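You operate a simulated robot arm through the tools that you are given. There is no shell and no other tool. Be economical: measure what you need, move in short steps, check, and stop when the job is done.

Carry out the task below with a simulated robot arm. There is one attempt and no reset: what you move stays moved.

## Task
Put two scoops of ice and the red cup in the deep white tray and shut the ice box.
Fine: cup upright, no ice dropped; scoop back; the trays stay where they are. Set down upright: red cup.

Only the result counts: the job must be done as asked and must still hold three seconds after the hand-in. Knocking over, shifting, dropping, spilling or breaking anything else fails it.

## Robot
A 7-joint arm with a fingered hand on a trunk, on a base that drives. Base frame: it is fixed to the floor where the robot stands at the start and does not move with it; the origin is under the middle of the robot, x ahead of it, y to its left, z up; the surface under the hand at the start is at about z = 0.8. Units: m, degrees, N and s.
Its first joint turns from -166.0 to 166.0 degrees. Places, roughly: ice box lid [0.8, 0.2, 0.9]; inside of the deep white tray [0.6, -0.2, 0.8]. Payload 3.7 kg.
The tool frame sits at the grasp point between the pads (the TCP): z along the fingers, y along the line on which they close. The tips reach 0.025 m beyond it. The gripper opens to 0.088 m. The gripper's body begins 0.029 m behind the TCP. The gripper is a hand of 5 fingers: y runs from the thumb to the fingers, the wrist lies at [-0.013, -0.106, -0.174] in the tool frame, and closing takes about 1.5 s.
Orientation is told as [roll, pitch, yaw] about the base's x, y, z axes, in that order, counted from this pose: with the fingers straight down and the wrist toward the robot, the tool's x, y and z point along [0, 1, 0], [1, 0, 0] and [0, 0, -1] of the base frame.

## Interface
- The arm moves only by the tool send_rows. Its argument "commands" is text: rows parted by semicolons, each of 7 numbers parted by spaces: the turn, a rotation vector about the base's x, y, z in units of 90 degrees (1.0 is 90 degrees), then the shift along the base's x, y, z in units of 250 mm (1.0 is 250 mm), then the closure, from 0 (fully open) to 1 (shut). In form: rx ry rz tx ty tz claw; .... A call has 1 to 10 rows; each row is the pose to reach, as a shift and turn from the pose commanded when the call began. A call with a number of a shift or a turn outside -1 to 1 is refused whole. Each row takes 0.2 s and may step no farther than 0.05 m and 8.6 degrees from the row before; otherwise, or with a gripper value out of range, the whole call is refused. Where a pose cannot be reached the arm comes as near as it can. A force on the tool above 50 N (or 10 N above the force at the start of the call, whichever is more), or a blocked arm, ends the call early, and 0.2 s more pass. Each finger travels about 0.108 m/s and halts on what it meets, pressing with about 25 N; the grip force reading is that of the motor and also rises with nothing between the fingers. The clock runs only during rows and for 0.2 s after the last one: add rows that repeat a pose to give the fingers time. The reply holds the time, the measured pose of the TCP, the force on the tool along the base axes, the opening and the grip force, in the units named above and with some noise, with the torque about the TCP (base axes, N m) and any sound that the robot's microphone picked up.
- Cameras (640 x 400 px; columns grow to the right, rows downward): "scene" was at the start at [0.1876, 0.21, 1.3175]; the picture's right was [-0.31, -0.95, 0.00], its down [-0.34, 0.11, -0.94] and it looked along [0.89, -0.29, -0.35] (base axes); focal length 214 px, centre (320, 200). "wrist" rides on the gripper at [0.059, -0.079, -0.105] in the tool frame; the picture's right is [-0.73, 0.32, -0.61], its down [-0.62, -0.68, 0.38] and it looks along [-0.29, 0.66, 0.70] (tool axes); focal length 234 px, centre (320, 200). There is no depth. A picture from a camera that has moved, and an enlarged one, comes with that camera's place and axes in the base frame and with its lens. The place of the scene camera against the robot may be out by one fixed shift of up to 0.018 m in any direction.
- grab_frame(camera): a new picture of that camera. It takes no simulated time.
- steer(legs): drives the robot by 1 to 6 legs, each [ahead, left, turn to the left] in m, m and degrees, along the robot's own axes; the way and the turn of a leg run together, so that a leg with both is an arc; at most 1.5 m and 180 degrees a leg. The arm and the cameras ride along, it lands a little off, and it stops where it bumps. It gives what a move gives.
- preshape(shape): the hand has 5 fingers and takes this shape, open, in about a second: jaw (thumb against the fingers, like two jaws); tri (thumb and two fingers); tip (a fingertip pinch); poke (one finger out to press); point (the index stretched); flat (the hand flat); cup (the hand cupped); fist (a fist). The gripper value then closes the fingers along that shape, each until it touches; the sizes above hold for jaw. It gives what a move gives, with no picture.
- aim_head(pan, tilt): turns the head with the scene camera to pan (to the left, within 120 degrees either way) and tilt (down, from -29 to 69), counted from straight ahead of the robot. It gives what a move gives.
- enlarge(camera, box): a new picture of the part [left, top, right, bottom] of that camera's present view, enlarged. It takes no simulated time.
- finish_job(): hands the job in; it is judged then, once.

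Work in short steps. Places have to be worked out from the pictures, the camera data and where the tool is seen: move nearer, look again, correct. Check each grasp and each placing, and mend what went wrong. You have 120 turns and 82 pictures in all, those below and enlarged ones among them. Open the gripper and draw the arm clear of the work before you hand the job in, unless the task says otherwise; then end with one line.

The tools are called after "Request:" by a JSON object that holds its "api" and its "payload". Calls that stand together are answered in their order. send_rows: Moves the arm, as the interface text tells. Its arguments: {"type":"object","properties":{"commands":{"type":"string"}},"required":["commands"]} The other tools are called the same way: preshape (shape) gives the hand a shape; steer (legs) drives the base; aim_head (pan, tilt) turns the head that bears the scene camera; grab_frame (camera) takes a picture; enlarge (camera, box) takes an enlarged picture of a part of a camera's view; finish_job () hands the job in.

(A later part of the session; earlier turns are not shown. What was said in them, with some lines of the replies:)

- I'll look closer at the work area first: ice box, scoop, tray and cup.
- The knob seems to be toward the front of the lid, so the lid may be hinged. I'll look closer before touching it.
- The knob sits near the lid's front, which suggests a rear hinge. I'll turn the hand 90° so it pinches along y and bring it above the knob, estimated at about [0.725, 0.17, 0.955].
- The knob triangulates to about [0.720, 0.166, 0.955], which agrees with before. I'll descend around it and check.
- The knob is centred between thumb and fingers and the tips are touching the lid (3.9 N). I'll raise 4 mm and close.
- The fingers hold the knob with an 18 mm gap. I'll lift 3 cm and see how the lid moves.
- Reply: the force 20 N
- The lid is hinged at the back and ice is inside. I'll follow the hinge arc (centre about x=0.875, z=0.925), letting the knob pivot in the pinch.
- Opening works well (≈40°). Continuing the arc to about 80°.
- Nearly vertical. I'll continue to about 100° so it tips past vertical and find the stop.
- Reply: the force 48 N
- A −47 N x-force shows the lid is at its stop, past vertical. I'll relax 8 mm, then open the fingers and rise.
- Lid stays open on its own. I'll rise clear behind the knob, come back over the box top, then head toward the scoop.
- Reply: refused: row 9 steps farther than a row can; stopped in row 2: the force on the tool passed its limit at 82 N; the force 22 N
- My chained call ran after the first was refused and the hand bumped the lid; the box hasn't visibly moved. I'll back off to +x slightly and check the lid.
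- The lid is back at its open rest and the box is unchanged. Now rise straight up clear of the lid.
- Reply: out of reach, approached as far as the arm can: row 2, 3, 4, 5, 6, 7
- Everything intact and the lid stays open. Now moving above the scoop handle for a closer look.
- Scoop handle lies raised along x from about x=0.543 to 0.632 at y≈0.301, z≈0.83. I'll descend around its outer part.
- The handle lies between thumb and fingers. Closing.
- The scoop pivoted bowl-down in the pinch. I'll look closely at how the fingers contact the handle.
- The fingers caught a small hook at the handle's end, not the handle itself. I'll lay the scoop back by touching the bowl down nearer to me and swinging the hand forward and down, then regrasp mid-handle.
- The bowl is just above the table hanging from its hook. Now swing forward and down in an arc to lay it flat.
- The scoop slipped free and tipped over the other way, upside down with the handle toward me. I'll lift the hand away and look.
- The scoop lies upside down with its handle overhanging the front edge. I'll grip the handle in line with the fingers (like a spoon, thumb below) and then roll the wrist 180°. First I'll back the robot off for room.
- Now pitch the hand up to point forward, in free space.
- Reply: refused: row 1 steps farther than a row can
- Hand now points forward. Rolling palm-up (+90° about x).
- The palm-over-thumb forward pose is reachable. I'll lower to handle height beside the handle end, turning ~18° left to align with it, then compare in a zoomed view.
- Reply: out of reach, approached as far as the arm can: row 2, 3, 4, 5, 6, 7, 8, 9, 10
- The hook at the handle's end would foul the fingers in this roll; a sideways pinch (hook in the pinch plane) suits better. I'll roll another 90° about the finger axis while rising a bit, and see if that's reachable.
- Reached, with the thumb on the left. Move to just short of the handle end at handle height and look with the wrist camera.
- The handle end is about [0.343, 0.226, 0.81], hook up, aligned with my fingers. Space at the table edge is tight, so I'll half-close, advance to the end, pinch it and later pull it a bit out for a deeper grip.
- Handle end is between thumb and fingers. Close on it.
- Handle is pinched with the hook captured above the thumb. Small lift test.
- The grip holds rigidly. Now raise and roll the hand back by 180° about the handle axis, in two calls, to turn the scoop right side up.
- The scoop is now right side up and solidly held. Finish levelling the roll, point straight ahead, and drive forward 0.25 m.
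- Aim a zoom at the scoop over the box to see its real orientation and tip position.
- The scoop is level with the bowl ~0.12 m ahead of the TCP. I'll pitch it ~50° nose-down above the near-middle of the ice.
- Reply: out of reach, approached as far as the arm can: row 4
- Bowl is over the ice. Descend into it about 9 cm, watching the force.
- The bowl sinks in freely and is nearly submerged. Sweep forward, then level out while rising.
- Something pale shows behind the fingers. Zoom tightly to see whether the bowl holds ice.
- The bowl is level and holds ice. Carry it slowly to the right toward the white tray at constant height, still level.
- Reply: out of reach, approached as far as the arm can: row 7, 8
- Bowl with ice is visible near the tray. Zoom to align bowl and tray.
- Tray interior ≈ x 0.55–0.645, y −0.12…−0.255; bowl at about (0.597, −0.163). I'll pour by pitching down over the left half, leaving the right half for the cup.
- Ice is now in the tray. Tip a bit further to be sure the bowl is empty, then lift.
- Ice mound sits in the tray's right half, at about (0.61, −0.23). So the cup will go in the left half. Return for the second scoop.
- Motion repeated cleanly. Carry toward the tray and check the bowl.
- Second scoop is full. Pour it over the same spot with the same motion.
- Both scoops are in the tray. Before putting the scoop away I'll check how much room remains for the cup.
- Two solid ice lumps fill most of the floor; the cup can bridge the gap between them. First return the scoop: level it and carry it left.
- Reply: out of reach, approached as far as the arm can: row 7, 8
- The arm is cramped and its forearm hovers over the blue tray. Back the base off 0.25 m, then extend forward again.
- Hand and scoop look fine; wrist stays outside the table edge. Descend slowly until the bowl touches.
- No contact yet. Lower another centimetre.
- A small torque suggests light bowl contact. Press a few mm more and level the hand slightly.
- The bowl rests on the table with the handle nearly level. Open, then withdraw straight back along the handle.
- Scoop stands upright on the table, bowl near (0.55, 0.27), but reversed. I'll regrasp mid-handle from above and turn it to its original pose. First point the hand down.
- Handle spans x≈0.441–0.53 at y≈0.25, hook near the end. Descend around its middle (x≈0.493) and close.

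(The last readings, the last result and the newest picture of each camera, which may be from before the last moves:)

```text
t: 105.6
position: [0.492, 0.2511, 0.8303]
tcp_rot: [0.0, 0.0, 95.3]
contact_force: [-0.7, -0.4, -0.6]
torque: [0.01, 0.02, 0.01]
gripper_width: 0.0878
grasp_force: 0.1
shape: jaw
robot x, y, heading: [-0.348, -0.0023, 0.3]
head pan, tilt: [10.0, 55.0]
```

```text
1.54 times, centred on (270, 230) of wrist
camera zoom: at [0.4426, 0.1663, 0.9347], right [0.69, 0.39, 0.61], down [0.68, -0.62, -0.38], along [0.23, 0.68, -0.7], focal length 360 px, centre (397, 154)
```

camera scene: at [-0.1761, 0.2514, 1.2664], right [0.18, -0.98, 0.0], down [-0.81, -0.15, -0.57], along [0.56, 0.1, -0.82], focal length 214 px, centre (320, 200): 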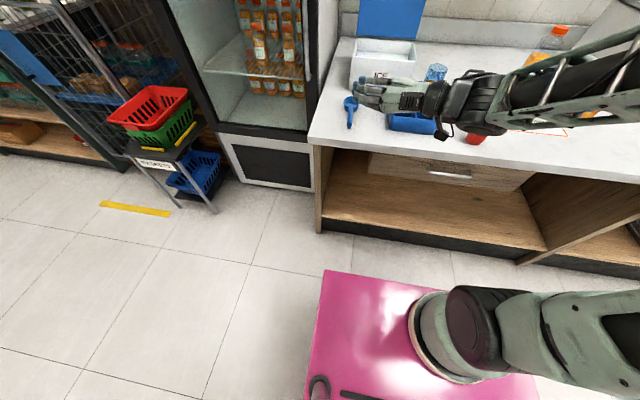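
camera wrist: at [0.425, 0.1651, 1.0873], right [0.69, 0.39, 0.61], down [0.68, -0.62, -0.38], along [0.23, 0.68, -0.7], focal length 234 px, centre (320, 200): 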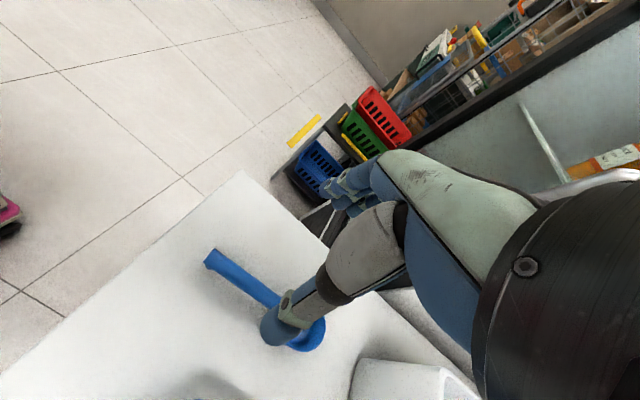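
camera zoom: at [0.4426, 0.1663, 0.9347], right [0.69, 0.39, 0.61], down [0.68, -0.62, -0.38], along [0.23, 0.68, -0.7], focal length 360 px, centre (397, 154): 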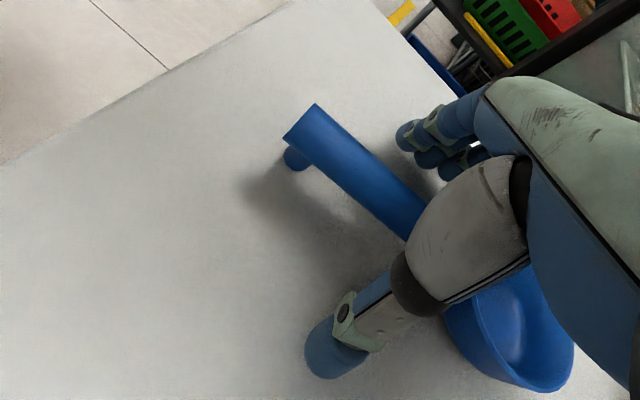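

Handle is nicely between thumb and three fingers, the hook clear. Close and lift 2 cm.

Request:
{"api": "send_rows", "payload": {"commands": "0 0 0 0 0 0 .4;0 0 0 0 0 0 .7;0 0 0 0 0 0 1;0 0 0 0 0 0 1;0 0 0 0 0 0 1;0 0 0 0 0 0 1;0 0 0 0 0 0 1;0 0 0 0 0 .04 1;0 0 0 0 0 .08 1;0 0 0 0 0 .08 1"}}

Request:
{"api": "enlarge", "payload": {"camera": "wrist", "box": [120, 100, 420, 360]}}

```text
t: 107.8
position: [0.4928, 0.251, 0.8519]
tcp_rot: [0.0, 0.0, 95.2]
contact_force: [-0.1, 0.4, 0.6]
torque: [-0.04, 0.02, 0.0]
gripper_width: 0.0092
grasp_force: 25.0
shape: jaw
robot x, y, heading: [-0.345, -0.002, 0.3]
head pan, tilt: [10.0, 55.0]
```

```text
1.54 times, centred on (270, 230) of wrist
camera zoom: at [0.4432, 0.1664, 0.9561], right [0.69, 0.39, 0.61], down [0.68, -0.62, -0.38], along [0.23, 0.68, -0.7], focal length 360 px, centre (397, 154)
```

zoom: 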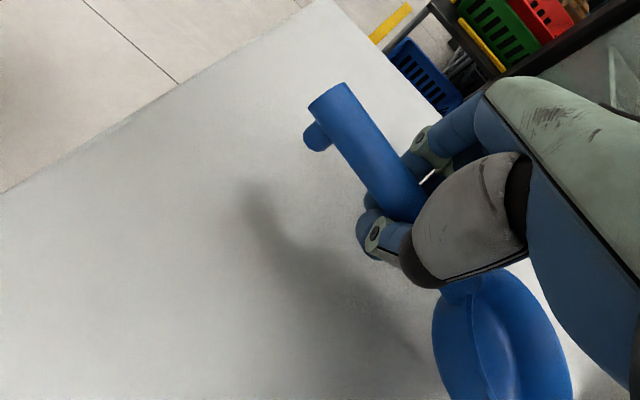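

Wrist-left placement at the original spot would foul the fridge, so I need the opposite grip: set the scoop down here, regrasp with the hand turned 180°, then rotate it back. Lower and release.

Request:
{"api": "send_rows", "payload": {"commands": "0 0 0 0 -.03 0 1;0 0 0 0 -.06 -.03 1;0 0 0 0 -.06 -.06 1;0 0 0 0 -.06 -.08 1;0 0 0 0 -.06 -.08 .6;0 0 0 0 -.06 -.08 .2;0 0 0 0 -.06 -.08 0;0 0 0 0 -.06 -.08 0;0 0 0 0 -.06 -.08 0"}}

Request:
{"api": "send_rows", "payload": {"commands": "0 0 0 0 0 .16 0;0 0 0 0 0 .36 0;0 0 -.08 0 0 .56 0;0 0 -.17 0 0 .7 0;0 0 -.26 0 0 .8 0;0 0 -.35 0 0 .8 0;0 0 -.44 0 0 .8 0;0 0 -.53 0 0 .8 0;0 0 -.62 0 0 .8 0;0 0 -.71 0 0 .8 0"}}

Request:
{"api": "send_rows", "payload": {"commands": "0 0 -.09 0 0 0 0;0 0 -.18 0 0 0 0;0 0 -.27 0 0 0 0;0 0 -.36 0 0 0 0;0 0 -.45 0 0 0 0;0 0 -.54 0 0 0 0;0 0 -.63 0 0 0 0;0 0 -.72 0 0 0 0;0 0 -.81 0 0 0 0;0 0 -.9 0 0 0 0"}}

Request:
{"api": "send_rows", "payload": {"commands": "0 0 -.09 0 0 0 0;0 0 -.18 0 0 -.04 0;0 0 -.27 0 0 -.1 0;0 0 -.35 0 0 -.2 0;0 0 -.39 0 0 -.3 0;0 0 -.39 0 0 -.36 0"}}

Request:
{"api": "grab_frame", "payload": {"camera": "wrist"}}

```text
t: 109.8
position: [0.4932, 0.2361, 0.8313]
tcp_rot: [0.1, 0.0, 95.2]
contact_force: [-0.2, 0.0, 0.4]
torque: [0.0, -0.01, -0.01]
gripper_width: 0.0876
grasp_force: 0.1
shape: jaw
robot x, y, heading: [-0.3456, 0.0025, 0.0]
head pan, tilt: [10.0, 55.0]
```

```text
t: 112.0
position: [0.4928, 0.235, 1.0322]
tcp_rot: [0.2, 0.0, 31.1]
contact_force: [-0.6, -0.9, 0.6]
torque: [0.0, 0.01, -0.01]
gripper_width: 0.0877
grasp_force: 0.1
shape: jaw
robot x, y, heading: [-0.3467, -0.0021, 0.4]
head pan, tilt: [10.0, 55.0]
```

```text
t: 114.2
position: [0.3997, 0.0798, 1.0136]
tcp_rot: [-1.3, 0.5, -47.1]
contact_force: [-0.8, -0.4, -0.1]
torque: [0.01, 0.0, 0.01]
gripper_width: 0.0879
grasp_force: 0.1
shape: jaw
out of reach, approached as far as the arm can: row 6, 7, 8, 9, 10
robot x, y, heading: [-0.3469, -0.0007, 0.4]
head pan, tilt: [10.0, 55.0]
```

```text
t: 115.6
position: [0.3034, -0.0711, 0.9184]
tcp_rot: [-3.3, 1.9, -79.2]
contact_force: [0.1, 0.3, 0.3]
torque: [0.0, -0.01, 0.01]
gripper_width: 0.088
grasp_force: 0.1
shape: jaw
out of reach, approached as far as the arm can: row 1, 2, 3, 4, 5, 6
robot x, y, heading: [-0.3458, 0.0012, 0.4]
head pan, tilt: [10.0, 55.0]
```

```text
13 pictures are left
camera wrist: at [0.3535, 0.0153, 1.0214], right [-0.61, -0.47, 0.64], down [-0.76, 0.56, -0.33], along [-0.2, -0.69, -0.7], focal length 234 px, centre (320, 200)
```

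wrist: 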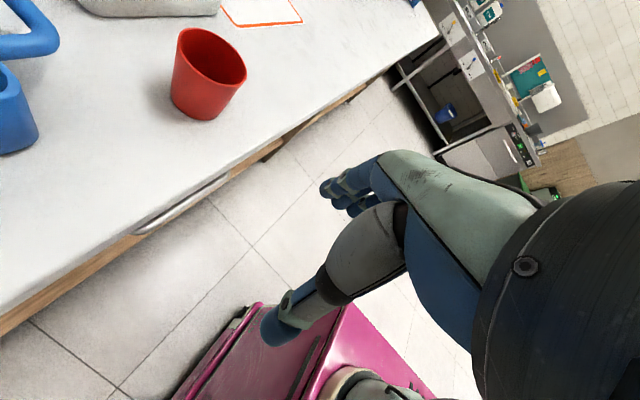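

With yaw −80° out of reach here, I'll instead turn the scoop in two easier stages, helped by small base turns. First turn the base 30° right.

Request:
{"api": "steer", "payload": {"legs": [[0, 0, -30]]}}

Request:
{"api": "send_rows", "payload": {"commands": "0 0 .09 0 0 .1 0;0 0 .18 0 0 .2 0;0 0 .27 0 0 .3 0;0 0 .36 0 0 .4 0;0 0 .45 0 0 .5 0;0 0 .54 0 0 .5 0;0 0 .63 0 0 .5 0;0 0 .72 0 0 .5 0;0 0 .81 0 0 .5 0;0 0 .9 0 0 .5 0"}}

```text
t: 117.5
position: [0.1829, -0.3825, 0.9174]
tcp_rot: [-3.2, 1.8, -108.8]
contact_force: [-0.8, 0.8, -0.7]
torque: [0.03, -0.02, 0.01]
gripper_width: 0.0879
grasp_force: 0.1
shape: jaw
robot x, y, heading: [-0.3395, 0.0007, -29.3]
head pan, tilt: [10.0, 55.0]
```

```text
t: 119.7
position: [0.182, -0.3821, 1.0438]
tcp_rot: [-3.3, 1.7, -27.7]
contact_force: [0.3, -0.2, 0.9]
torque: [0.03, 0.0, 0.01]
gripper_width: 0.0877
grasp_force: 0.1
shape: jaw
robot x, y, heading: [-0.3449, 0.0018, -29.3]
head pan, tilt: [10.0, 55.0]
```

Continue back toward the scoop while turning to yaw 95°.

Request:
{"api": "send_rows", "payload": {"commands": "0 0 .09 .04 .095 .02 0;0 0 .18 .08 .19 .04 0;0 0 .27 .12 .285 .06 0;0 0 .36 .16 .38 .08 0;0 0 .45 .2 .475 .1 0;0 0 .54 .24 .57 .1 0;0 0 .63 .28 .665 .1 0;0 0 .72 .32 .76 .1 0;0 0 .81 .36 .855 .1 0;0 0 .9 .4 .95 .1 0"}}

Request:
{"api": "send_rows", "payload": {"commands": "0 0 .06 .05 .1 0 0;0 0 .12 .1 .21 0 0;0 0 .18 .15 .32 0 0;0 0 .24 .2 .43 0 0;0 0 .3 .26 .55 0 0;0 0 .36 .32 .67 0 0;0 0 .42 .38 .79 0 0;0 0 .466 .42 .9 0 0;0 0 .466 .46 .98 0 0;0 0 .466 .46 .98 0 0"}}

```text
t: 121.9
position: [0.2833, -0.1463, 1.068]
tcp_rot: [-3.1, 1.7, 53.2]
contact_force: [-0.1, 0.4, 0.8]
torque: [-0.02, -0.03, -0.04]
gripper_width: 0.088
grasp_force: 0.1
shape: jaw
robot x, y, heading: [-0.3465, 0.0007, -29.5]
head pan, tilt: [10.0, 55.0]
```

```text
t: 124.1
position: [0.4002, 0.0983, 1.0694]
tcp_rot: [-3.3, 1.8, 95.1]
contact_force: [-0.8, 0.5, 0.6]
torque: [0.03, 0.01, -0.01]
gripper_width: 0.0881
grasp_force: 0.0
shape: jaw
robot x, y, heading: [-0.3477, -0.0027, -29.7]
head pan, tilt: [10.0, 55.0]
```

Now over the scoop handle (known release point 0.493, 0.236) and descend with tilt corrected.

Request:
{"api": "send_rows", "payload": {"commands": ".004 .01 0 .1 .14 0 0;.008 .02 0 .2 .28 -.02 0;.012 .03 0 .29 .42 -.06 0;.016 .038 0 .36 .53 -.16 0;.016 .038 0 .372 .552 -.32 0;.016 .038 0 .372 .552 -.48 0;.016 .038 0 .372 .552 -.64 0;.016 .038 0 .372 .552 -.78 0;.016 .038 0 .372 .552 -.9 0;.016 .038 0 .372 .552 -.953 0"}}

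Request:
{"api": "enlarge", "payload": {"camera": "wrist", "box": [120, 100, 420, 360]}}

```text
t: 126.3
position: [0.4927, 0.2356, 0.8296]
tcp_rot: [-0.1, 0.1, 95.1]
contact_force: [0.2, 0.2, -0.8]
torque: [0.02, -0.02, -0.01]
gripper_width: 0.0882
grasp_force: 0.1
shape: jaw
robot x, y, heading: [-0.3445, 0.0012, -29.2]
head pan, tilt: [10.0, 55.0]
```

```text
1.54 times, centred on (270, 230) of wrist
camera zoom: at [0.4421, 0.1516, 0.9345], right [0.69, 0.39, 0.61], down [0.68, -0.62, -0.38], along [0.23, 0.68, -0.7], focal length 360 px, centre (397, 154)
```

zoom: 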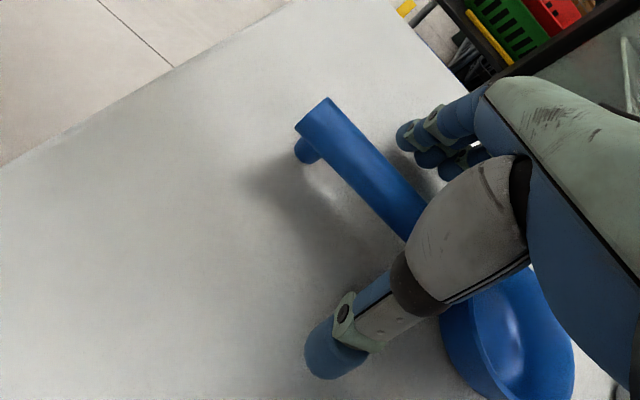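

Perfectly positioned. Close and lift.

Request:
{"api": "send_rows", "payload": {"commands": "0 0 0 0 0 0 .5;0 0 0 0 0 0 1;0 0 0 0 0 0 1;0 0 0 0 0 0 1;0 0 0 0 0 0 1;0 0 0 0 0 0 1;0 0 0 0 .02 .04 1;0 0 0 .02 .05 .1 1;0 0 0 .04 .08 .18 1;0 0 0 .06 .12 .28 1"}}

Request:
{"api": "send_rows", "payload": {"commands": "0 0 -.085 .02 .015 0 1;0 0 -.17 .04 .03 0 1;0 0 -.255 .06 .045 0 1;0 0 -.34 .08 .06 0 1;0 0 -.425 .1 .075 0 1;0 0 -.51 .12 .09 0 1;0 0 -.595 .13 .1 0 1;0 0 -.68 .14 .1 0 1;0 0 -.765 .15 .1 0 1;0 0 -.85 .16 .1 0 1"}}

Request:
{"api": "send_rows", "payload": {"commands": "0 0 -.085 0 0 0 1;0 0 -.17 0 0 0 1;0 0 -.255 0 0 0 1;0 0 -.34 0 0 0 1;0 0 -.425 0 0 0 1;0 0 -.51 0 0 0 1;0 0 -.595 0 0 0 1;0 0 -.65 0 0 0 1;0 0 -.65 0 0 0 1"}}

Request:
{"api": "enlarge", "payload": {"camera": "wrist", "box": [120, 100, 420, 360]}}

```text
t: 128.5
position: [0.5067, 0.2671, 0.9016]
tcp_rot: [0.1, 0.1, 95.1]
contact_force: [0.9, 0.7, -0.6]
torque: [0.06, 0.02, 0.03]
gripper_width: 0.0091
grasp_force: 25.1
shape: jaw
robot x, y, heading: [-0.3486, -0.0032, -29.4]
head pan, tilt: [10.0, 55.0]
```

```text
t: 130.7
position: [0.5462, 0.2921, 0.9005]
tcp_rot: [0.1, 0.0, 18.5]
contact_force: [0.1, -0.6, -0.9]
torque: [0.02, -0.03, 0.0]
gripper_width: 0.0086
grasp_force: 24.8
shape: jaw
robot x, y, heading: [-0.3461, -0.0005, -29.4]
head pan, tilt: [10.0, 55.0]
```

```text
t: 132.7
position: [0.5253, 0.2545, 0.8807]
tcp_rot: [-0.7, 1.6, 3.4]
contact_force: [0.3, 0.2, -0.6]
torque: [0.02, -0.02, -0.05]
gripper_width: 0.0085
grasp_force: 25.5
shape: jaw
out of reach, approached as far as the arm can: row 2, 3, 4, 5, 6, 7, 8, 9
robot x, y, heading: [-0.343, -0.002, -29.4]
head pan, tilt: [10.0, 55.0]
```

```text
1.54 times, centred on (270, 230) of wrist
camera zoom: at [0.4469, 0.3095, 0.9864], right [0.38, -0.7, 0.61], down [-0.65, -0.67, -0.36], along [0.65, -0.26, -0.71], focal length 360 px, centre (397, 154)
```

zoom: 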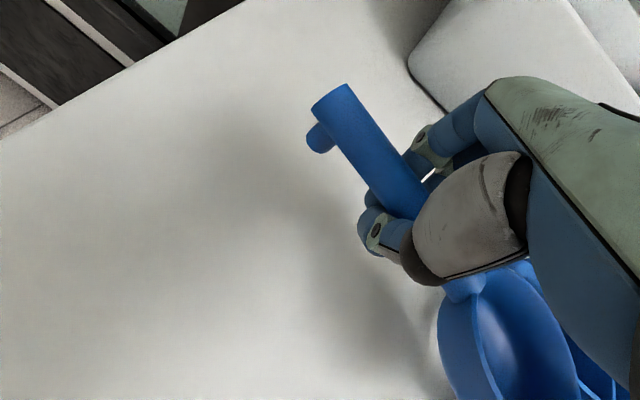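

Further turning isn't reachable from here, so I'll set the scoop down centred on its original spot with the bowl toward the right. First come back to a reachable yaw and the right position.

Request:
{"api": "send_rows", "payload": {"commands": "0 0 .09 0 .03 .02 1;0 0 .18 0 .06 .04 1;0 0 .27 0 .09 .06 1;0 0 .36 -.02 .12 .06 1;0 0 .45 -.04 .15 .06 1;0 0 .53 -.06 .172 .06 1;0 0 .53 -.06 .172 .06 1"}}

Request:
{"api": "aim_head", "payload": {"pan": 35, "tilt": 45}}

Request:
{"api": "grab_frame", "payload": {"camera": "scene"}}

```text
t: 134.3
position: [0.508, 0.2987, 0.8952]
tcp_rot: [-0.8, 1.7, 51.1]
contact_force: [0.0, 0.3, -1.4]
torque: [0.03, 0.03, 0.01]
gripper_width: 0.0085
grasp_force: 24.3
shape: jaw
robot x, y, heading: [-0.3464, -0.0006, -29.1]
head pan, tilt: [10.0, 55.0]
```

```text
t: 135.2
position: [0.5081, 0.2983, 0.8947]
tcp_rot: [-0.9, 1.7, 51.2]
contact_force: [-0.5, -0.1, -0.7]
torque: [-0.04, 0.0, -0.01]
gripper_width: 0.0089
grasp_force: 25.0
shape: jaw
robot x, y, heading: [-0.3447, -0.0054, -29.2]
head pan, tilt: [35.0, 45.0]
```

```text
10 pictures are left
camera scene: at [-0.0675, 0.1677, 1.2798], right [0.1, -1.0, 0.0], down [-0.7, -0.07, -0.71], along [0.7, 0.07, -0.71], focal length 214 px, centre (320, 200)
```

scene: 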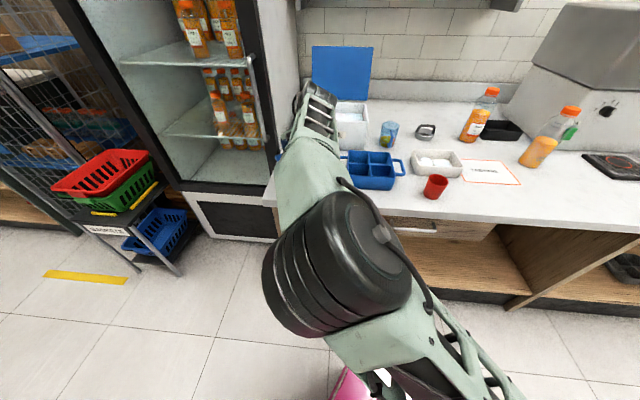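

Commanded poses reset to the measured one. Turn back to yaw ≈8° while moving to (0.53, 0.333).

Request:
{"api": "send_rows", "payload": {"commands": "0 0 -.08 .016 .025 0 1;0 0 -.16 .032 .05 0 1;0 0 -.24 .048 .075 0 1;0 0 -.32 .064 .1 0 1;0 0 -.4 .08 .12 0 1;0 0 -.47 .09 .138 0 1;0 0 -.47 .09 .138 0 1"}}

```text
t: 136.8
position: [0.5271, 0.3287, 0.895]
tcp_rot: [-0.8, 1.7, 15.1]
contact_force: [-1.0, -0.4, -0.4]
torque: [0.01, -0.01, 0.03]
gripper_width: 0.0086
grasp_force: 24.9
shape: jaw
out of reach, approached as far as the arm can: row 6, 7
robot x, y, heading: [-0.3468, -0.0045, -29.1]
head pan, tilt: [35.0, 45.0]
```

Yaw 15° is the limit; good enough. Lower, feel for contact, and release.

Request:
{"api": "send_rows", "payload": {"commands": "0 0 .01 0 0 -.06 1;0 0 .01 0 0 -.12 1;0 0 .01 0 0 -.18 1;0 0 .01 0 0 -.22 1;0 0 .01 0 0 -.245 1;0 0 .01 0 0 -.245 1"}}

Request:
{"api": "enlarge", "payload": {"camera": "wrist", "box": [120, 100, 420, 360]}}

```text
t: 138.2
position: [0.5283, 0.3276, 0.8341]
tcp_rot: [-0.7, 1.6, 16.0]
contact_force: [-0.1, -0.1, -0.4]
torque: [0.04, -0.04, 0.03]
gripper_width: 0.0084
grasp_force: 24.8
shape: jaw
robot x, y, heading: [-0.3429, -0.0034, -29.5]
head pan, tilt: [35.0, 45.0]
```

```text
1.54 times, centred on (270, 230) of wrist
camera zoom: at [0.4394, 0.3656, 0.9394], right [0.53, -0.6, 0.61], down [-0.49, -0.79, -0.36], along [0.69, -0.11, -0.71], focal length 360 px, centre (397, 154)
```

zoom: 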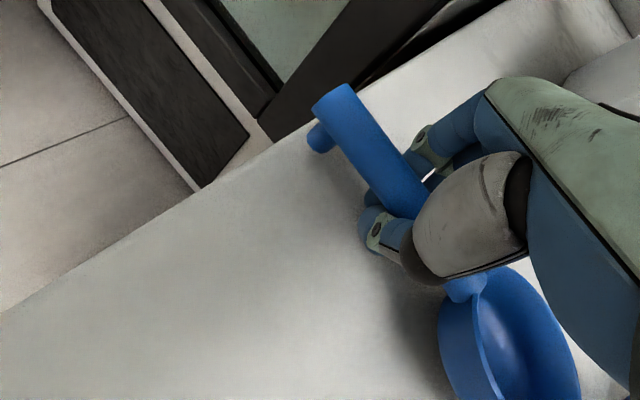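

The handle end is over the table and the bowl is at the surface. Release and rise.

Request:
{"api": "send_rows", "payload": {"commands": "0 0 0 0 0 -.01 1;0 0 0 0 0 -.01 .6;0 0 0 0 0 -.01 .2;0 0 0 0 0 -.01 0;0 0 0 0 0 -.01 0;0 0 0 0 0 -.01 0;0 0 0 0 0 .12 0;0 0 0 0 0 .28 0;0 0 0 -.1 -.06 .44 0;0 0 0 -.24 -.14 .6 0"}}

Request:
{"api": "steer", "payload": {"legs": [[0, 0, 29.4]]}}

```text
refused: row 10 steps farther than a row can; nothing moved
```

```text
t: 140.0
position: [0.2534, 0.7138, 0.8327]
tcp_rot: [-0.6, 1.7, 45.2]
contact_force: [0.0, 1.0, -0.2]
torque: [0.05, -0.01, 0.0]
gripper_width: 0.0086
grasp_force: 24.1
shape: jaw
robot x, y, heading: [-0.3434, 0.0011, -0.2]
head pan, tilt: [35.0, 45.0]
```

A refused row again let the base turn while the scoop was still held; nothing reports a bump. I'll raise the hand first, then turn back.

Request:
{"api": "send_rows", "payload": {"commands": "0 0 0 0 0 .1 1;0 0 0 0 0 .2 1;0 0 0 0 0 .3 1;0 0 0 0 0 .3 1"}}

```text
t: 141.0
position: [0.253, 0.7144, 0.9102]
tcp_rot: [-0.7, 1.7, 45.3]
contact_force: [0.2, -1.1, 0.3]
torque: [0.03, 0.0, 0.02]
gripper_width: 0.0084
grasp_force: 25.2
shape: jaw
robot x, y, heading: [-0.3454, 0.0005, 0.1]
head pan, tilt: [35.0, 45.0]
```

Request:
{"api": "steer", "payload": {"legs": [[0, 0, -29.4]]}}

Request:
{"api": "grab_frame", "payload": {"camera": "wrist"}}

```text
t: 142.9
position: [0.5289, 0.3297, 0.9082]
tcp_rot: [-0.6, 1.7, 16.1]
contact_force: [0.7, -0.3, 0.1]
torque: [-0.01, 0.01, 0.01]
gripper_width: 0.0085
grasp_force: 24.5
shape: jaw
robot x, y, heading: [-0.348, 0.0, -29.4]
head pan, tilt: [35.0, 45.0]
```

```text
8 pictures are left
camera wrist: at [0.4395, 0.3661, 1.0145], right [0.53, -0.6, 0.61], down [-0.49, -0.79, -0.36], along [0.69, -0.11, -0.71], focal length 234 px, centre (320, 200)
```

wrist: 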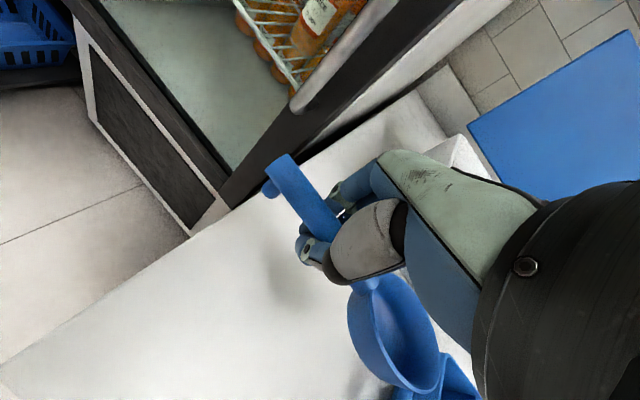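

Back in place with the scoop held as before. Lower and release.

Request:
{"api": "send_rows", "payload": {"commands": "0 0 0 0 0 -.1 1;0 0 0 0 0 -.2 1;0 0 0 0 0 -.27 1;0 0 0 0 0 -.305 1;0 0 0 0 0 -.305 .7;0 0 0 0 0 -.305 .35;0 0 0 0 0 -.305 0;0 0 0 0 0 -.305 0;0 0 0 0 0 -.305 0"}}

```text
t: 144.9
position: [0.529, 0.329, 0.8328]
tcp_rot: [-0.8, 1.7, 16.0]
contact_force: [1.3, 0.7, -0.1]
torque: [0.01, 0.0, -0.01]
gripper_width: 0.0876
grasp_force: 0.0
shape: jaw
robot x, y, heading: [-0.3456, 0.0016, -29.4]
head pan, tilt: [35.0, 45.0]
```

Released. Rise straight up, then retract toward the robot.

Request:
{"api": "send_rows", "payload": {"commands": "0 0 0 0 0 .12 0;0 0 0 0 0 .28 0;0 0 0 0 0 .44 0;0 0 0 -.1 -.06 .56 0;0 0 0 -.22 -.14 .66 0;0 0 0 -.36 -.22 .72 0;0 0 0 -.5 -.3 .76 0;0 0 0 -.64 -.38 .8 0;0 0 0 -.78 -.46 .8 0"}}

```text
t: 146.9
position: [0.4263, 0.1041, 1.0209]
tcp_rot: [-1.2, 2.5, 3.7]
contact_force: [0.9, -0.2, 0.1]
torque: [0.01, 0.0, -0.02]
gripper_width: 0.0875
grasp_force: 0.1
shape: jaw
robot x, y, heading: [-0.3476, 0.0018, -29.4]
head pan, tilt: [35.0, 45.0]
stopped in row 9: the arm was blocked; the commanded pose is now the measured one
```

The arm reports a block; I'll turn the base back to heading 0 (hand swings away from the table) and look at the whole scene.

Request:
{"api": "steer", "payload": {"legs": [[0, 0, 29.4]]}}

Request:
{"api": "aim_head", "payload": {"pan": -5, "tilt": 38}}

Request:
{"api": "grab_frame", "payload": {"camera": "scene"}}

```text
t: 148.7
position: [0.2748, 0.4673, 1.022]
tcp_rot: [-1.3, 2.4, 32.8]
contact_force: [0.5, -0.4, 0.3]
torque: [-0.01, 0.0, -0.01]
gripper_width: 0.0879
grasp_force: 0.1
shape: jaw
robot x, y, heading: [-0.3463, -0.0024, 0.1]
head pan, tilt: [35.0, 45.0]
```

```text
t: 149.8
position: [0.277, 0.4636, 1.0243]
tcp_rot: [-1.3, 2.3, 32.3]
contact_force: [0.2, -0.8, -0.3]
torque: [0.01, -0.01, -0.03]
gripper_width: 0.0875
grasp_force: 0.2
shape: jaw
robot x, y, heading: [-0.3461, -0.0012, 0.1]
head pan, tilt: [-5.0, 38.0]
```

```text
7 pictures are left
camera scene: at [-0.1541, 0.2349, 1.2883], right [-0.09, -1.0, 0.0], down [-0.62, 0.05, -0.78], along [0.78, -0.07, -0.62], focal length 214 px, centre (320, 200)
```

scene: 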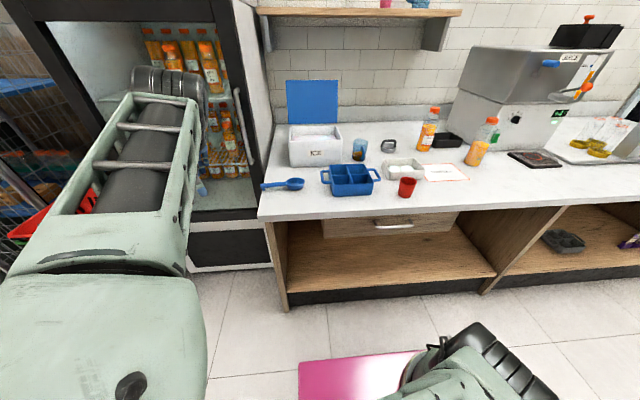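

Scoop stands upright near its old spot; everything else is in place. Now bring the hand round to the right toward the cup (≈0.455, −0.153), turning to yaw 90°.

Request:
{"api": "send_rows", "payload": {"commands": "0 0 .06 .01 -.1 .02 0;0 0 .12 .02 -.2 .04 0;0 0 .18 .03 -.3 .06 0;0 0 .24 .04 -.4 .08 0;0 0 .3 .05 -.5 .1 0;0 0 .36 .06 -.6 .12 0;0 0 .42 .07 -.7 .14 0;0 0 .48 .08 -.8 .16 0;0 0 .54 .09 -.9 .18 0;0 0 .6 .1 -1 .2 0"}}

```text
t: 151.2
position: [0.293, 0.3473, 1.0142]
tcp_rot: [-8.3, 7.8, 59.6]
contact_force: [-0.2, 0.4, -0.5]
torque: [-0.05, 0.0, 0.02]
gripper_width: 0.0877
grasp_force: 0.1
shape: jaw
robot x, y, heading: [-0.3437, -0.0054, 0.3]
head pan, tilt: [-5.0, 38.0]
stopped in row 6: the arm was blocked; the commanded pose is now the measured one
```

The elbow is cramped near the head. Extend the hand forward first to free it, correcting tilt.

Request:
{"api": "send_rows", "payload": {"commands": ".03 .009 0 .1 0 .04 0;.06 .018 0 .2 0 .08 0;.09 .027 0 .3 -.02 .12 0;.121 .036 0 .4 -.04 .16 0;.121 .036 0 .5 -.08 .2 0;.121 .036 0 .58 -.14 .24 0;.121 .036 0 .64 -.22 .26 0;.121 .036 0 .66 -.34 .28 0;.121 .036 0 .66 -.48 .28 0;.121 .036 0 .66 -.62 .28 0"}}

```text
t: 153.3
position: [0.4419, 0.1944, 1.0929]
tcp_rot: [-0.2, -0.5, 60.8]
contact_force: [0.1, 0.4, 0.3]
torque: [0.02, 0.01, -0.01]
gripper_width: 0.088
grasp_force: 0.0
shape: jaw
robot x, y, heading: [-0.3432, 0.0003, -0.0]
head pan, tilt: [-5.0, 38.0]
```

Free now. Continue right toward the cup.

Request:
{"api": "send_rows", "payload": {"commands": "0 0 .04 0 -.12 0 0;0 0 .08 0 -.24 0 0;0 0 .12 0 -.36 0 0;0 0 .16 0 -.48 0 0;0 0 .2 0 -.6 0 0;0 0 .24 0 -.72 0 0;0 0 .28 0 -.84 0 0;0 0 .32 0 -.96 0 0;0 0 .32 0 -.96 0 0"}}

```text
t: 155.3
position: [0.4431, -0.046, 1.0941]
tcp_rot: [-0.4, -0.5, 89.6]
contact_force: [0.2, 0.0, 0.4]
torque: [0.02, 0.02, 0.01]
gripper_width: 0.0878
grasp_force: 0.0
shape: jaw
robot x, y, heading: [-0.3445, -0.0036, 0.3]
head pan, tilt: [-5.0, 38.0]
```

Drive forward 0.2 m for reach, then go above the cup for a look.

Request:
{"api": "steer", "payload": {"legs": [[0.2, 0, 0]]}}

Request:
{"api": "send_rows", "payload": {"commands": "0 0 0 -.12 -.06 -.02 0;0 0 0 -.24 -.12 -.06 0;0 0 0 -.36 -.18 -.12 0;0 0 0 -.48 -.24 -.18 0;0 0 0 -.6 -.3 -.24 0;0 0 0 -.7 -.36 -.3 0;0 0 0 -.755 -.4 -.36 0;0 0 0 -.755 -.4 -.4 0;0 0 0 -.755 -.4 -.4 0"}}

Request:
{"api": "grab_frame", "payload": {"camera": "wrist"}}

```text
t: 157.0
position: [0.6491, -0.0468, 1.093]
tcp_rot: [-0.3, -0.5, 89.3]
contact_force: [0.4, -0.6, -0.1]
torque: [0.01, -0.01, -0.04]
gripper_width: 0.0879
grasp_force: 0.0
shape: jaw
robot x, y, heading: [-0.1372, -0.0017, -0.1]
head pan, tilt: [-5.0, 38.0]
```

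```text
t: 159.0
position: [0.4607, -0.1467, 0.9927]
tcp_rot: [-0.4, -0.4, 89.4]
contact_force: [-1.1, -0.1, 0.2]
torque: [-0.03, -0.02, -0.01]
gripper_width: 0.088
grasp_force: 0.1
shape: jaw
robot x, y, heading: [-0.1392, 0.0001, -0.1]
head pan, tilt: [-5.0, 38.0]
```

```text
6 pictures are left
camera wrist: at [0.4022, -0.2267, 1.0958], right [0.73, 0.31, 0.61], down [0.62, -0.68, -0.39], along [0.3, 0.66, -0.69], focal length 234 px, centre (320, 200)
```

wrist: 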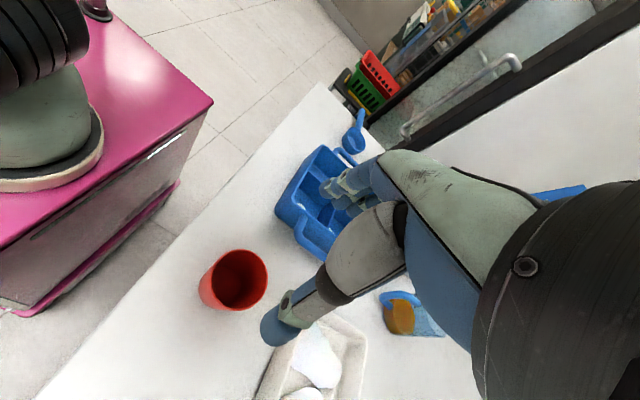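

Cup axis at about (0.459, −0.156), rim at z≈0.875. Descend around it and close.

Request:
{"api": "send_rows", "payload": {"commands": "0 0 0 0 -.02 -.12 0;0 0 0 0 -.038 -.26 0;0 0 0 -.004 -.038 -.38 0;0 0 0 -.004 -.038 -.48 0;0 0 0 -.004 -.038 -.55 0;0 0 0 -.004 -.038 -.55 0"}}

Request:
{"api": "send_rows", "payload": {"commands": "0 0 0 0 0 0 .2;0 0 0 0 0 0 .35;0 0 0 0 0 0 .5;0 0 0 0 0 0 .65;0 0 0 0 0 0 .8;0 0 0 0 0 0 .8;0 0 0 0 0 0 .8;0 0 0 0 0 0 .8"}}

Request:
{"api": "grab_frame", "payload": {"camera": "wrist"}}

```text
t: 160.4
position: [0.4611, -0.1571, 0.8563]
tcp_rot: [-0.4, -0.5, 89.4]
contact_force: [-0.5, 0.2, -0.2]
torque: [0.02, -0.02, -0.01]
gripper_width: 0.088
grasp_force: 0.0
shape: jaw
robot x, y, heading: [-0.1399, 0.0008, -0.3]
head pan, tilt: [-5.0, 38.0]
```

```text
t: 162.2
position: [0.4603, -0.1576, 0.8558]
tcp_rot: [-0.3, -0.4, 89.4]
contact_force: [-0.4, 0.7, -0.6]
torque: [0.04, -0.02, 0.01]
gripper_width: 0.0447
grasp_force: 24.8
shape: jaw
robot x, y, heading: [-0.1375, -0.0067, -0.0]
head pan, tilt: [-5.0, 38.0]
```

```text
5 pictures are left
camera wrist: at [0.4015, -0.2366, 0.9591], right [0.73, 0.31, 0.61], down [0.62, -0.68, -0.39], along [0.3, 0.66, -0.69], focal length 234 px, centre (320, 200)
```

wrist: 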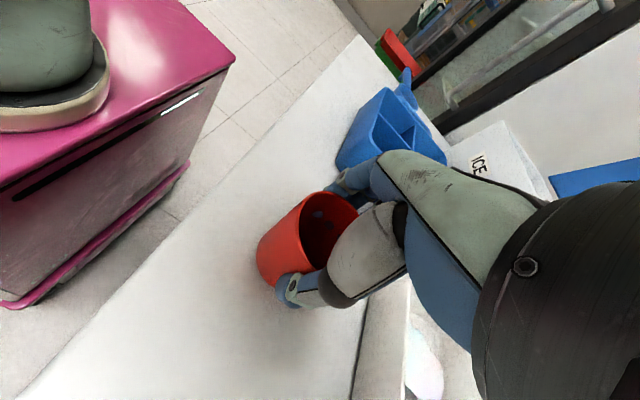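

The cup is firmly held upright (45 mm). Lift and carry it over the gap between the two ice lumps.

Request:
{"api": "send_rows", "payload": {"commands": "0 0 0 0 0 .08 .8;0 0 0 0 0 .2 .8;0 0 0 0 0 .34 .8;0 0 0 .02 -.01 .46 .8;0 0 0 .12 -.04 .5 .8;0 0 0 .24 -.08 .5 .8;0 0 0 .36 -.12 .5 .8;0 0 0 .48 -.15 .5 .8;0 0 0 .56 -.158 .5 .8;0 0 0 .56 -.158 .5 .8"}}

Request:
{"api": "aim_head", "payload": {"pan": -28, "tilt": 45}}

Request:
{"api": "enlarge", "payload": {"camera": "scene", "box": [260, 80, 440, 230]}}

```text
t: 164.4
position: [0.5996, -0.1975, 0.9808]
tcp_rot: [-0.5, -0.6, 89.5]
contact_force: [0.7, 0.6, -0.6]
torque: [0.03, 0.0, 0.01]
gripper_width: 0.0447
grasp_force: 25.2
shape: jaw
robot x, y, heading: [-0.1384, -0.001, 0.1]
head pan, tilt: [-5.0, 38.0]
```

```text
t: 165.2
position: [0.5995, -0.1962, 0.9811]
tcp_rot: [-0.3, -0.5, 89.4]
contact_force: [0.4, -0.6, -0.2]
torque: [-0.01, 0.0, 0.01]
gripper_width: 0.0446
grasp_force: 25.4
shape: jaw
robot x, y, heading: [-0.1368, -0.0013, -0.1]
head pan, tilt: [-28.0, 45.0]
```

```text
2.67 times, centred on (350, 155) of scene
camera zoom: at [0.0331, 0.1994, 1.2799], right [-0.47, -0.88, 0.0], down [-0.62, 0.33, -0.71], along [0.62, -0.33, -0.71], focal length 572 px, centre (240, 320)
```

zoom: 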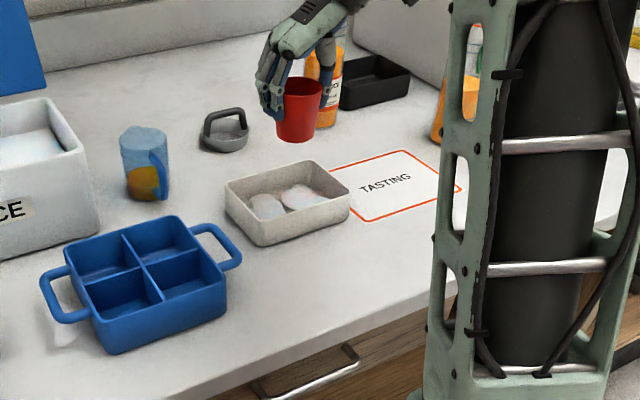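

The cup is upright over the lumps' gap. Lower in stages.

Request:
{"api": "send_rows", "payload": {"commands": "0 0 0 .01 .012 -.1 .8;0 0 0 .012 .014 -.2 .8;0 0 0 .012 .014 -.28 .8;0 0 0 .012 .014 -.33 .8;0 0 0 .012 .014 -.36 .8;0 0 0 .012 .014 -.36 .8"}}

Request:
{"api": "send_rows", "payload": {"commands": "0 0 0 0 0 -.012 .8;0 0 0 0 0 -.024 .8;0 0 0 0 0 -.036 .8"}}

```text
t: 166.7
position: [0.6012, -0.1928, 0.8902]
tcp_rot: [-0.5, -0.5, 89.4]
contact_force: [0.4, -0.7, -0.6]
torque: [-0.03, 0.02, 0.05]
gripper_width: 0.0447
grasp_force: 25.0
shape: jaw
robot x, y, heading: [-0.1378, 0.0003, -0.3]
head pan, tilt: [-28.0, 45.0]
```

```text
t: 167.4
position: [0.6019, -0.1926, 0.882]
tcp_rot: [-0.3, -0.6, 89.4]
contact_force: [0.1, -0.3, -1.4]
torque: [0.01, -0.02, -0.01]
gripper_width: 0.0446
grasp_force: 24.9
shape: jaw
robot x, y, heading: [-0.139, -0.0029, 0.3]
head pan, tilt: [-28.0, 45.0]
```

No contact yet (cup bottom ≈0.826). Keep lowering in small steps.

Request:
{"api": "send_rows", "payload": {"commands": "0 0 0 0 0 -.012 .8;0 0 0 0 0 -.024 .8;0 0 0 0 0 -.036 .8"}}

Request:
{"api": "send_rows", "payload": {"commands": "0 0 0 0 0 -.01 .8;0 0 0 0 0 -.02 .8;0 0 0 0 0 -.03 .8"}}

```text
t: 168.2
position: [0.6023, -0.1942, 0.8729]
tcp_rot: [-0.4, -0.5, 89.4]
contact_force: [-0.1, -0.4, 1.1]
torque: [0.0, -0.02, 0.01]
gripper_width: 0.0449
grasp_force: 24.7
shape: jaw
robot x, y, heading: [-0.1415, -0.0013, -0.0]
head pan, tilt: [-28.0, 45.0]
```

```text
t: 169.1
position: [0.6031, -0.1936, 0.8661]
tcp_rot: [-0.3, -0.6, 89.3]
contact_force: [-0.2, 0.4, -0.4]
torque: [-0.02, 0.0, 0.0]
gripper_width: 0.0446
grasp_force: 24.6
shape: jaw
robot x, y, heading: [-0.1405, -0.0052, -0.1]
head pan, tilt: [-28.0, 45.0]
```

Cup bottom ≈0.810 with no notable load; the lumps must be yielding sideways or low. A few mm more to reach the floor.

Request:
{"api": "send_rows", "payload": {"commands": "0 0 0 0 0 -.008 .8;0 0 0 0 0 -.016 .8;0 0 0 0 0 -.022 .8"}}

Request:
{"api": "enlarge", "payload": {"camera": "scene", "box": [310, 110, 400, 180]}}

```text
t: 169.8
position: [0.6024, -0.1934, 0.8585]
tcp_rot: [-0.3, -0.4, 89.4]
contact_force: [0.1, -0.7, -0.7]
torque: [0.0, 0.0, 0.01]
gripper_width: 0.0446
grasp_force: 25.0
shape: jaw
robot x, y, heading: [-0.1403, -0.0027, -0.1]
head pan, tilt: [-28.0, 45.0]
```

```text
5.71 times, centred on (355, 145) of scene
camera zoom: at [0.033, 0.1993, 1.2799], right [-0.47, -0.88, 0.0], down [-0.62, 0.33, -0.71], along [0.62, -0.33, -0.71], focal length 1226 px, centre (120, 514)
```

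zoom: 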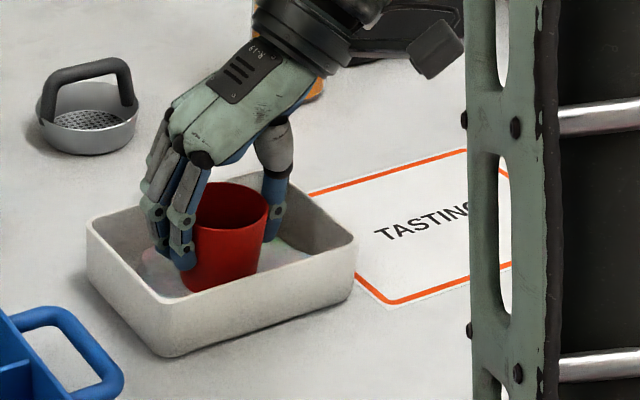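

The cup stands inside the tray, upright, bottom at ~0.803. Lower 2 mm, open partway and rise.

Request:
{"api": "send_rows", "payload": {"commands": "0 0 0 0 0 -.006 .8;0 0 0 0 0 -.008 .7;0 0 0 0 0 -.008 .5;0 0 0 0 0 -.008 .3;0 0 0 0 0 -.008 .15;0 0 0 0 0 -.008 .12;0 0 0 0 0 -.008 .12;0 0 0 0 0 -.008 .12"}}

Request:
{"api": "send_rows", "payload": {"commands": "0 0 0 0 0 .06 .12;0 0 0 0 0 .14 .12;0 0 0 0 0 .26 .12;0 0 0 0 0 .4 .12;0 0 0 0 0 .56 .05;0 0 0 0 0 .74 0;0 0 0 0 0 .92 0"}}

Request:
{"api": "enlarge", "payload": {"camera": "scene", "box": [180, 60, 420, 240]}}

```text
t: 171.7
position: [0.6028, -0.1936, 0.8573]
tcp_rot: [-0.3, -0.4, 89.4]
contact_force: [0.1, -0.3, 0.2]
torque: [-0.04, 0.01, -0.02]
gripper_width: 0.0773
grasp_force: 0.1
shape: jaw
robot x, y, heading: [-0.139, -0.0008, -0.1]
head pan, tilt: [-28.0, 45.0]
```

```text
t: 173.2
position: [0.6019, -0.1928, 1.0878]
tcp_rot: [-0.3, -0.5, 89.5]
contact_force: [0.1, 0.1, 0.1]
torque: [0.01, 0.03, -0.01]
gripper_width: 0.0876
grasp_force: 0.0
shape: jaw
robot x, y, heading: [-0.1393, -0.0014, 0.2]
head pan, tilt: [-28.0, 45.0]
```

```text
2.22 times, centred on (300, 150) of scene
camera zoom: at [0.0331, 0.1993, 1.2799], right [-0.47, -0.88, 0.0], down [-0.62, 0.33, -0.71], along [0.62, -0.33, -0.71], focal length 477 px, centre (364, 311)
```

zoom: 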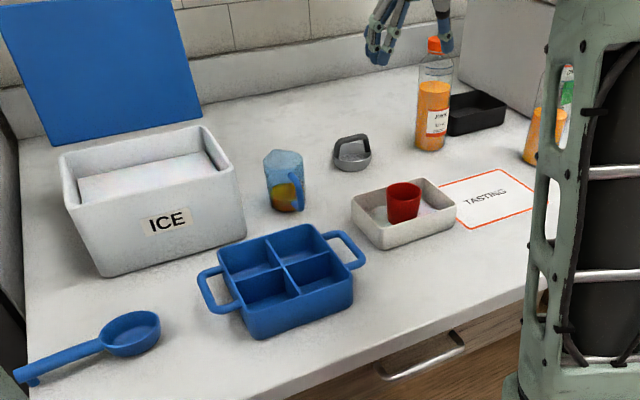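

Cup upright in the tray, trays and scoop fine. Now shut the box: drive forward and route the hand above the open lid.

Request:
{"api": "steer", "payload": {"legs": [[0.17, 0, 0]]}}

```text
t: 174.7
position: [0.772, -0.192, 1.0876]
tcp_rot: [-0.4, -0.5, 89.5]
contact_force: [-0.6, -0.5, -0.3]
torque: [-0.01, -0.03, 0.01]
gripper_width: 0.0877
grasp_force: 0.0
shape: jaw
robot x, y, heading: [0.0319, -0.0002, 0.1]
head pan, tilt: [-28.0, 45.0]
```

Move left and up toward above the box.

Request:
{"api": "send_rows", "payload": {"commands": "0 0 0 0 .08 .08 0;0 0 0 0 .18 .16 0;0 0 0 0 .28 .24 0;0 0 0 0 .4 .32 0;0 0 0 0 .52 .4 0;0 0 0 0 .64 .46 0;0 0 0 .02 .76 .5 0;0 0 0 .04 .88 .52 0;0 0 0 .05 .98 .54 0;0 0 0 .05 .98 .54 0"}}

```text
t: 176.9
position: [0.7826, 0.0548, 1.225]
tcp_rot: [-0.2, -0.5, 89.4]
contact_force: [0.0, -0.2, 0.2]
torque: [0.0, -0.01, 0.0]
gripper_width: 0.0879
grasp_force: 0.0
shape: jaw
robot x, y, heading: [0.0307, -0.0012, -0.2]
head pan, tilt: [-28.0, 45.0]
```

Now over and behind the lid's top edge with a 20° tilt, still above it.

Request:
{"api": "send_rows", "payload": {"commands": "0 .03 0 0 .12 0 0;0 .06 0 .08 .24 0 0;0 .09 0 .2 .36 0 0;0 .12 0 .34 .44 0 0;0 .15 0 .48 .46 0 0;0 .18 0 .58 .46 -.02 0;0 .22 0 .64 .46 -.04 0;0 .22 0 .66 .46 -.06 0;0 .22 0 .66 .46 -.06 0"}}

```text
t: 178.9
position: [0.9249, 0.1668, 1.1815]
tcp_rot: [19.4, -0.4, 89.2]
contact_force: [0.6, -0.3, -0.1]
torque: [0.01, 0.0, -0.03]
gripper_width: 0.0879
grasp_force: 0.1
shape: jaw
out of reach, approached as far as the arm can: row 5, 6, 7, 8, 9
robot x, y, heading: [0.0319, -0.003, -0.1]
head pan, tilt: [-28.0, 45.0]
```

Descend behind the lid, straddling the knob.

Request:
{"api": "send_rows", "payload": {"commands": "0 0 0 .05 .01 -.06 0;0 0 0 .065 .012 -.12 0;0 0 0 .065 .012 -.2 0;0 0 0 .06 .012 -.29 0;0 0 0 .055 .012 -.37 0;0 0 0 .052 .012 -.446 0;0 0 0 .052 .012 -.446 0"}}

Request:
{"api": "aim_head", "payload": {"pan": 3, "tilt": 40}}

```text
t: 180.5
position: [0.9388, 0.172, 1.0675]
tcp_rot: [19.5, -0.3, 89.4]
contact_force: [0.1, -0.3, 1.3]
torque: [-0.03, 0.01, -0.01]
gripper_width: 0.0878
grasp_force: 0.0
shape: jaw
robot x, y, heading: [0.0356, -0.0051, -0.2]
head pan, tilt: [-28.0, 45.0]
```

```text
t: 181.5
position: [0.9382, 0.1721, 1.0697]
tcp_rot: [19.5, -0.4, 89.3]
contact_force: [-0.2, -0.1, -0.4]
torque: [0.01, -0.02, 0.01]
gripper_width: 0.088
grasp_force: 0.0
shape: jaw
robot x, y, heading: [0.0285, -0.0007, -0.1]
head pan, tilt: [3.0, 40.0]
```

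Back at the pose where I released the knob. Close on it.

Request:
{"api": "send_rows", "payload": {"commands": "0 0 0 0 0 0 .4;0 0 0 0 0 0 .8;0 0 0 0 0 0 1;0 0 0 0 0 0 1;0 0 0 0 0 0 1;0 0 0 0 0 0 1;0 0 0 0 0 0 1"}}

```text
t: 183.1
position: [0.9387, 0.1714, 1.0686]
tcp_rot: [19.4, -0.3, 89.3]
contact_force: [-10.2, -15.2, -11.0]
torque: [0.16, -0.05, -0.01]
gripper_width: 0.0143
grasp_force: 24.6
shape: jaw
robot x, y, heading: [0.0294, 0.002, -0.2]
head pan, tilt: [3.0, 40.0]
```

Same 14 mm grip on the knob. Follow the hinge arc in reverse to about 50°.

Request:
{"api": "send_rows", "payload": {"commands": "0 0 0 -.035 0 .03 1;0 0 0 -.087 0 .046 1;0 0 0 -.143 0 .058 1;0 0 0 -.199 0 .066 1;0 -.02 0 -.255 0 .068 1;0 -.04 0 -.309 0 .066 1;0 -.06 0 -.363 0 .058 1;0 -.08 0 -.419 0 .046 1;0 -.08 0 -.473 0 .03 1;0 -.08 0 -.524 0 .008 1"}}

```text
t: 185.3
position: [0.8079, 0.1732, 1.0704]
tcp_rot: [12.2, -0.5, 89.2]
contact_force: [14.9, -16.1, -25.4]
torque: [0.03, -0.35, 0.18]
gripper_width: 0.0134
grasp_force: 24.5
shape: jaw
robot x, y, heading: [0.0301, -0.0001, -0.2]
head pan, tilt: [3.0, 40.0]
```

The lid follows. Continue the arc down to closed, removing the tilt.

Request:
{"api": "send_rows", "payload": {"commands": "0 0 0 -.05 0 -.026 1;0 0 0 -.098 0 -.055 1;0 -.02 0 -.142 0 -.09 1;0 -.045 0 -.182 0 -.127 1;0 -.07 0 -.221 0 -.168 1;0 -.095 0 -.256 0 -.213 1;0 -.115 0 -.286 0 -.26 1;0 -.135 0 -.312 0 -.31 1;0 -.135 0 -.333 0 -.362 1;0 -.135 0 -.35 0 -.405 1"}}

Request:
{"api": "grab_frame", "payload": {"camera": "scene"}}

```text
t: 187.5
position: [0.7221, 0.1715, 0.9703]
tcp_rot: [0.0, -0.6, 89.3]
contact_force: [41.2, -4.6, -7.4]
torque: [-0.02, -0.74, 0.11]
gripper_width: 0.0111
grasp_force: 24.4
shape: jaw
robot x, y, heading: [0.0305, -0.0054, -0.3]
head pan, tilt: [3.0, 40.0]
```

```text
1 pictures are left
camera scene: at [0.2177, 0.2417, 1.2869], right [0.05, -1.0, 0.0], down [-0.64, -0.03, -0.77], along [0.76, 0.04, -0.64], focal length 214 px, centre (320, 200)
```

scene: 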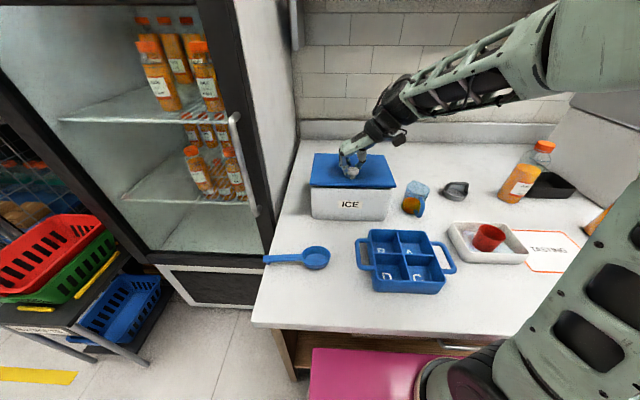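

The lid is down. Relieve the 41 N side load by easing +x and down slightly, then open.

Request:
{"api": "send_rows", "payload": {"commands": "0 0 0 .01 0 -.004 1;0 0 0 .02 0 -.006 1;0 0 0 .028 0 -.008 .9;0 0 0 .028 0 -.008 .6;0 0 0 .028 0 -.008 .3;0 0 0 .028 0 -.008 0;0 0 0 .028 0 -.008 0;0 0 0 .028 0 -.008 0"}}

```text
t: 189.3
position: [0.7261, 0.1727, 0.9685]
tcp_rot: [0.1, -0.5, 89.5]
contact_force: [0.0, 0.2, 0.3]
torque: [0.02, -0.02, -0.03]
gripper_width: 0.0876
grasp_force: 0.0
shape: jaw
robot x, y, heading: [0.0312, -0.0009, -0.2]
head pan, tilt: [3.0, 40.0]
```

Released with no load. Rise straight up and draw clear.

Request:
{"api": "send_rows", "payload": {"commands": "0 0 0 0 0 .1 0;0 0 0 0 0 .24 0;0 0 0 0 0 .4 0;0 0 0 -.04 -.02 .56 0;0 0 0 -.1 -.06 .72 0;0 0 0 -.18 -.12 .84 0;0 0 0 -.28 -.2 .92 0;0 0 0 -.4 -.3 .96 0;0 0 0 -.5 -.4 1 0;0 0 0 -.5 -.4 1 0"}}

Request:
{"api": "grab_frame", "payload": {"camera": "scene"}}

```text
t: 191.5
position: [0.6051, 0.0697, 1.2155]
tcp_rot: [0.1, -0.5, 89.6]
contact_force: [0.4, 0.2, 0.6]
torque: [-0.02, 0.02, -0.04]
gripper_width: 0.0878
grasp_force: 0.1
shape: jaw
robot x, y, heading: [0.0311, 0.0014, 0.1]
head pan, tilt: [3.0, 40.0]
```

```text
0 pictures are left
camera scene: at [0.2159, 0.2419, 1.2871], right [0.05, -1.0, 0.0], down [-0.64, -0.03, -0.77], along [0.77, 0.04, -0.64], focal length 214 px, centre (320, 200)
```

scene: 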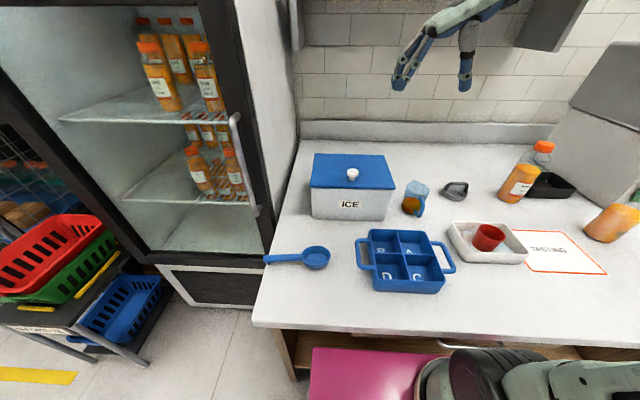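

The last picture shows the lid shut, the ice and the upright red cup in the white tray, and the scoop on the table. The blue and white trays look unmoved and the hand is clear, so I'm handing in.

Request:
{"api": "finish_job", "payload": {}}

```text
The job is handed in.
```

I put two scoops of ice and the upright red cup in the deep white tray and shut the ice box. The scoop is back right side up, but about 4–5 cm from where it started and turned roughly 80–100° from how it lay, because I tipped it over early on and could not turn it all the way back.
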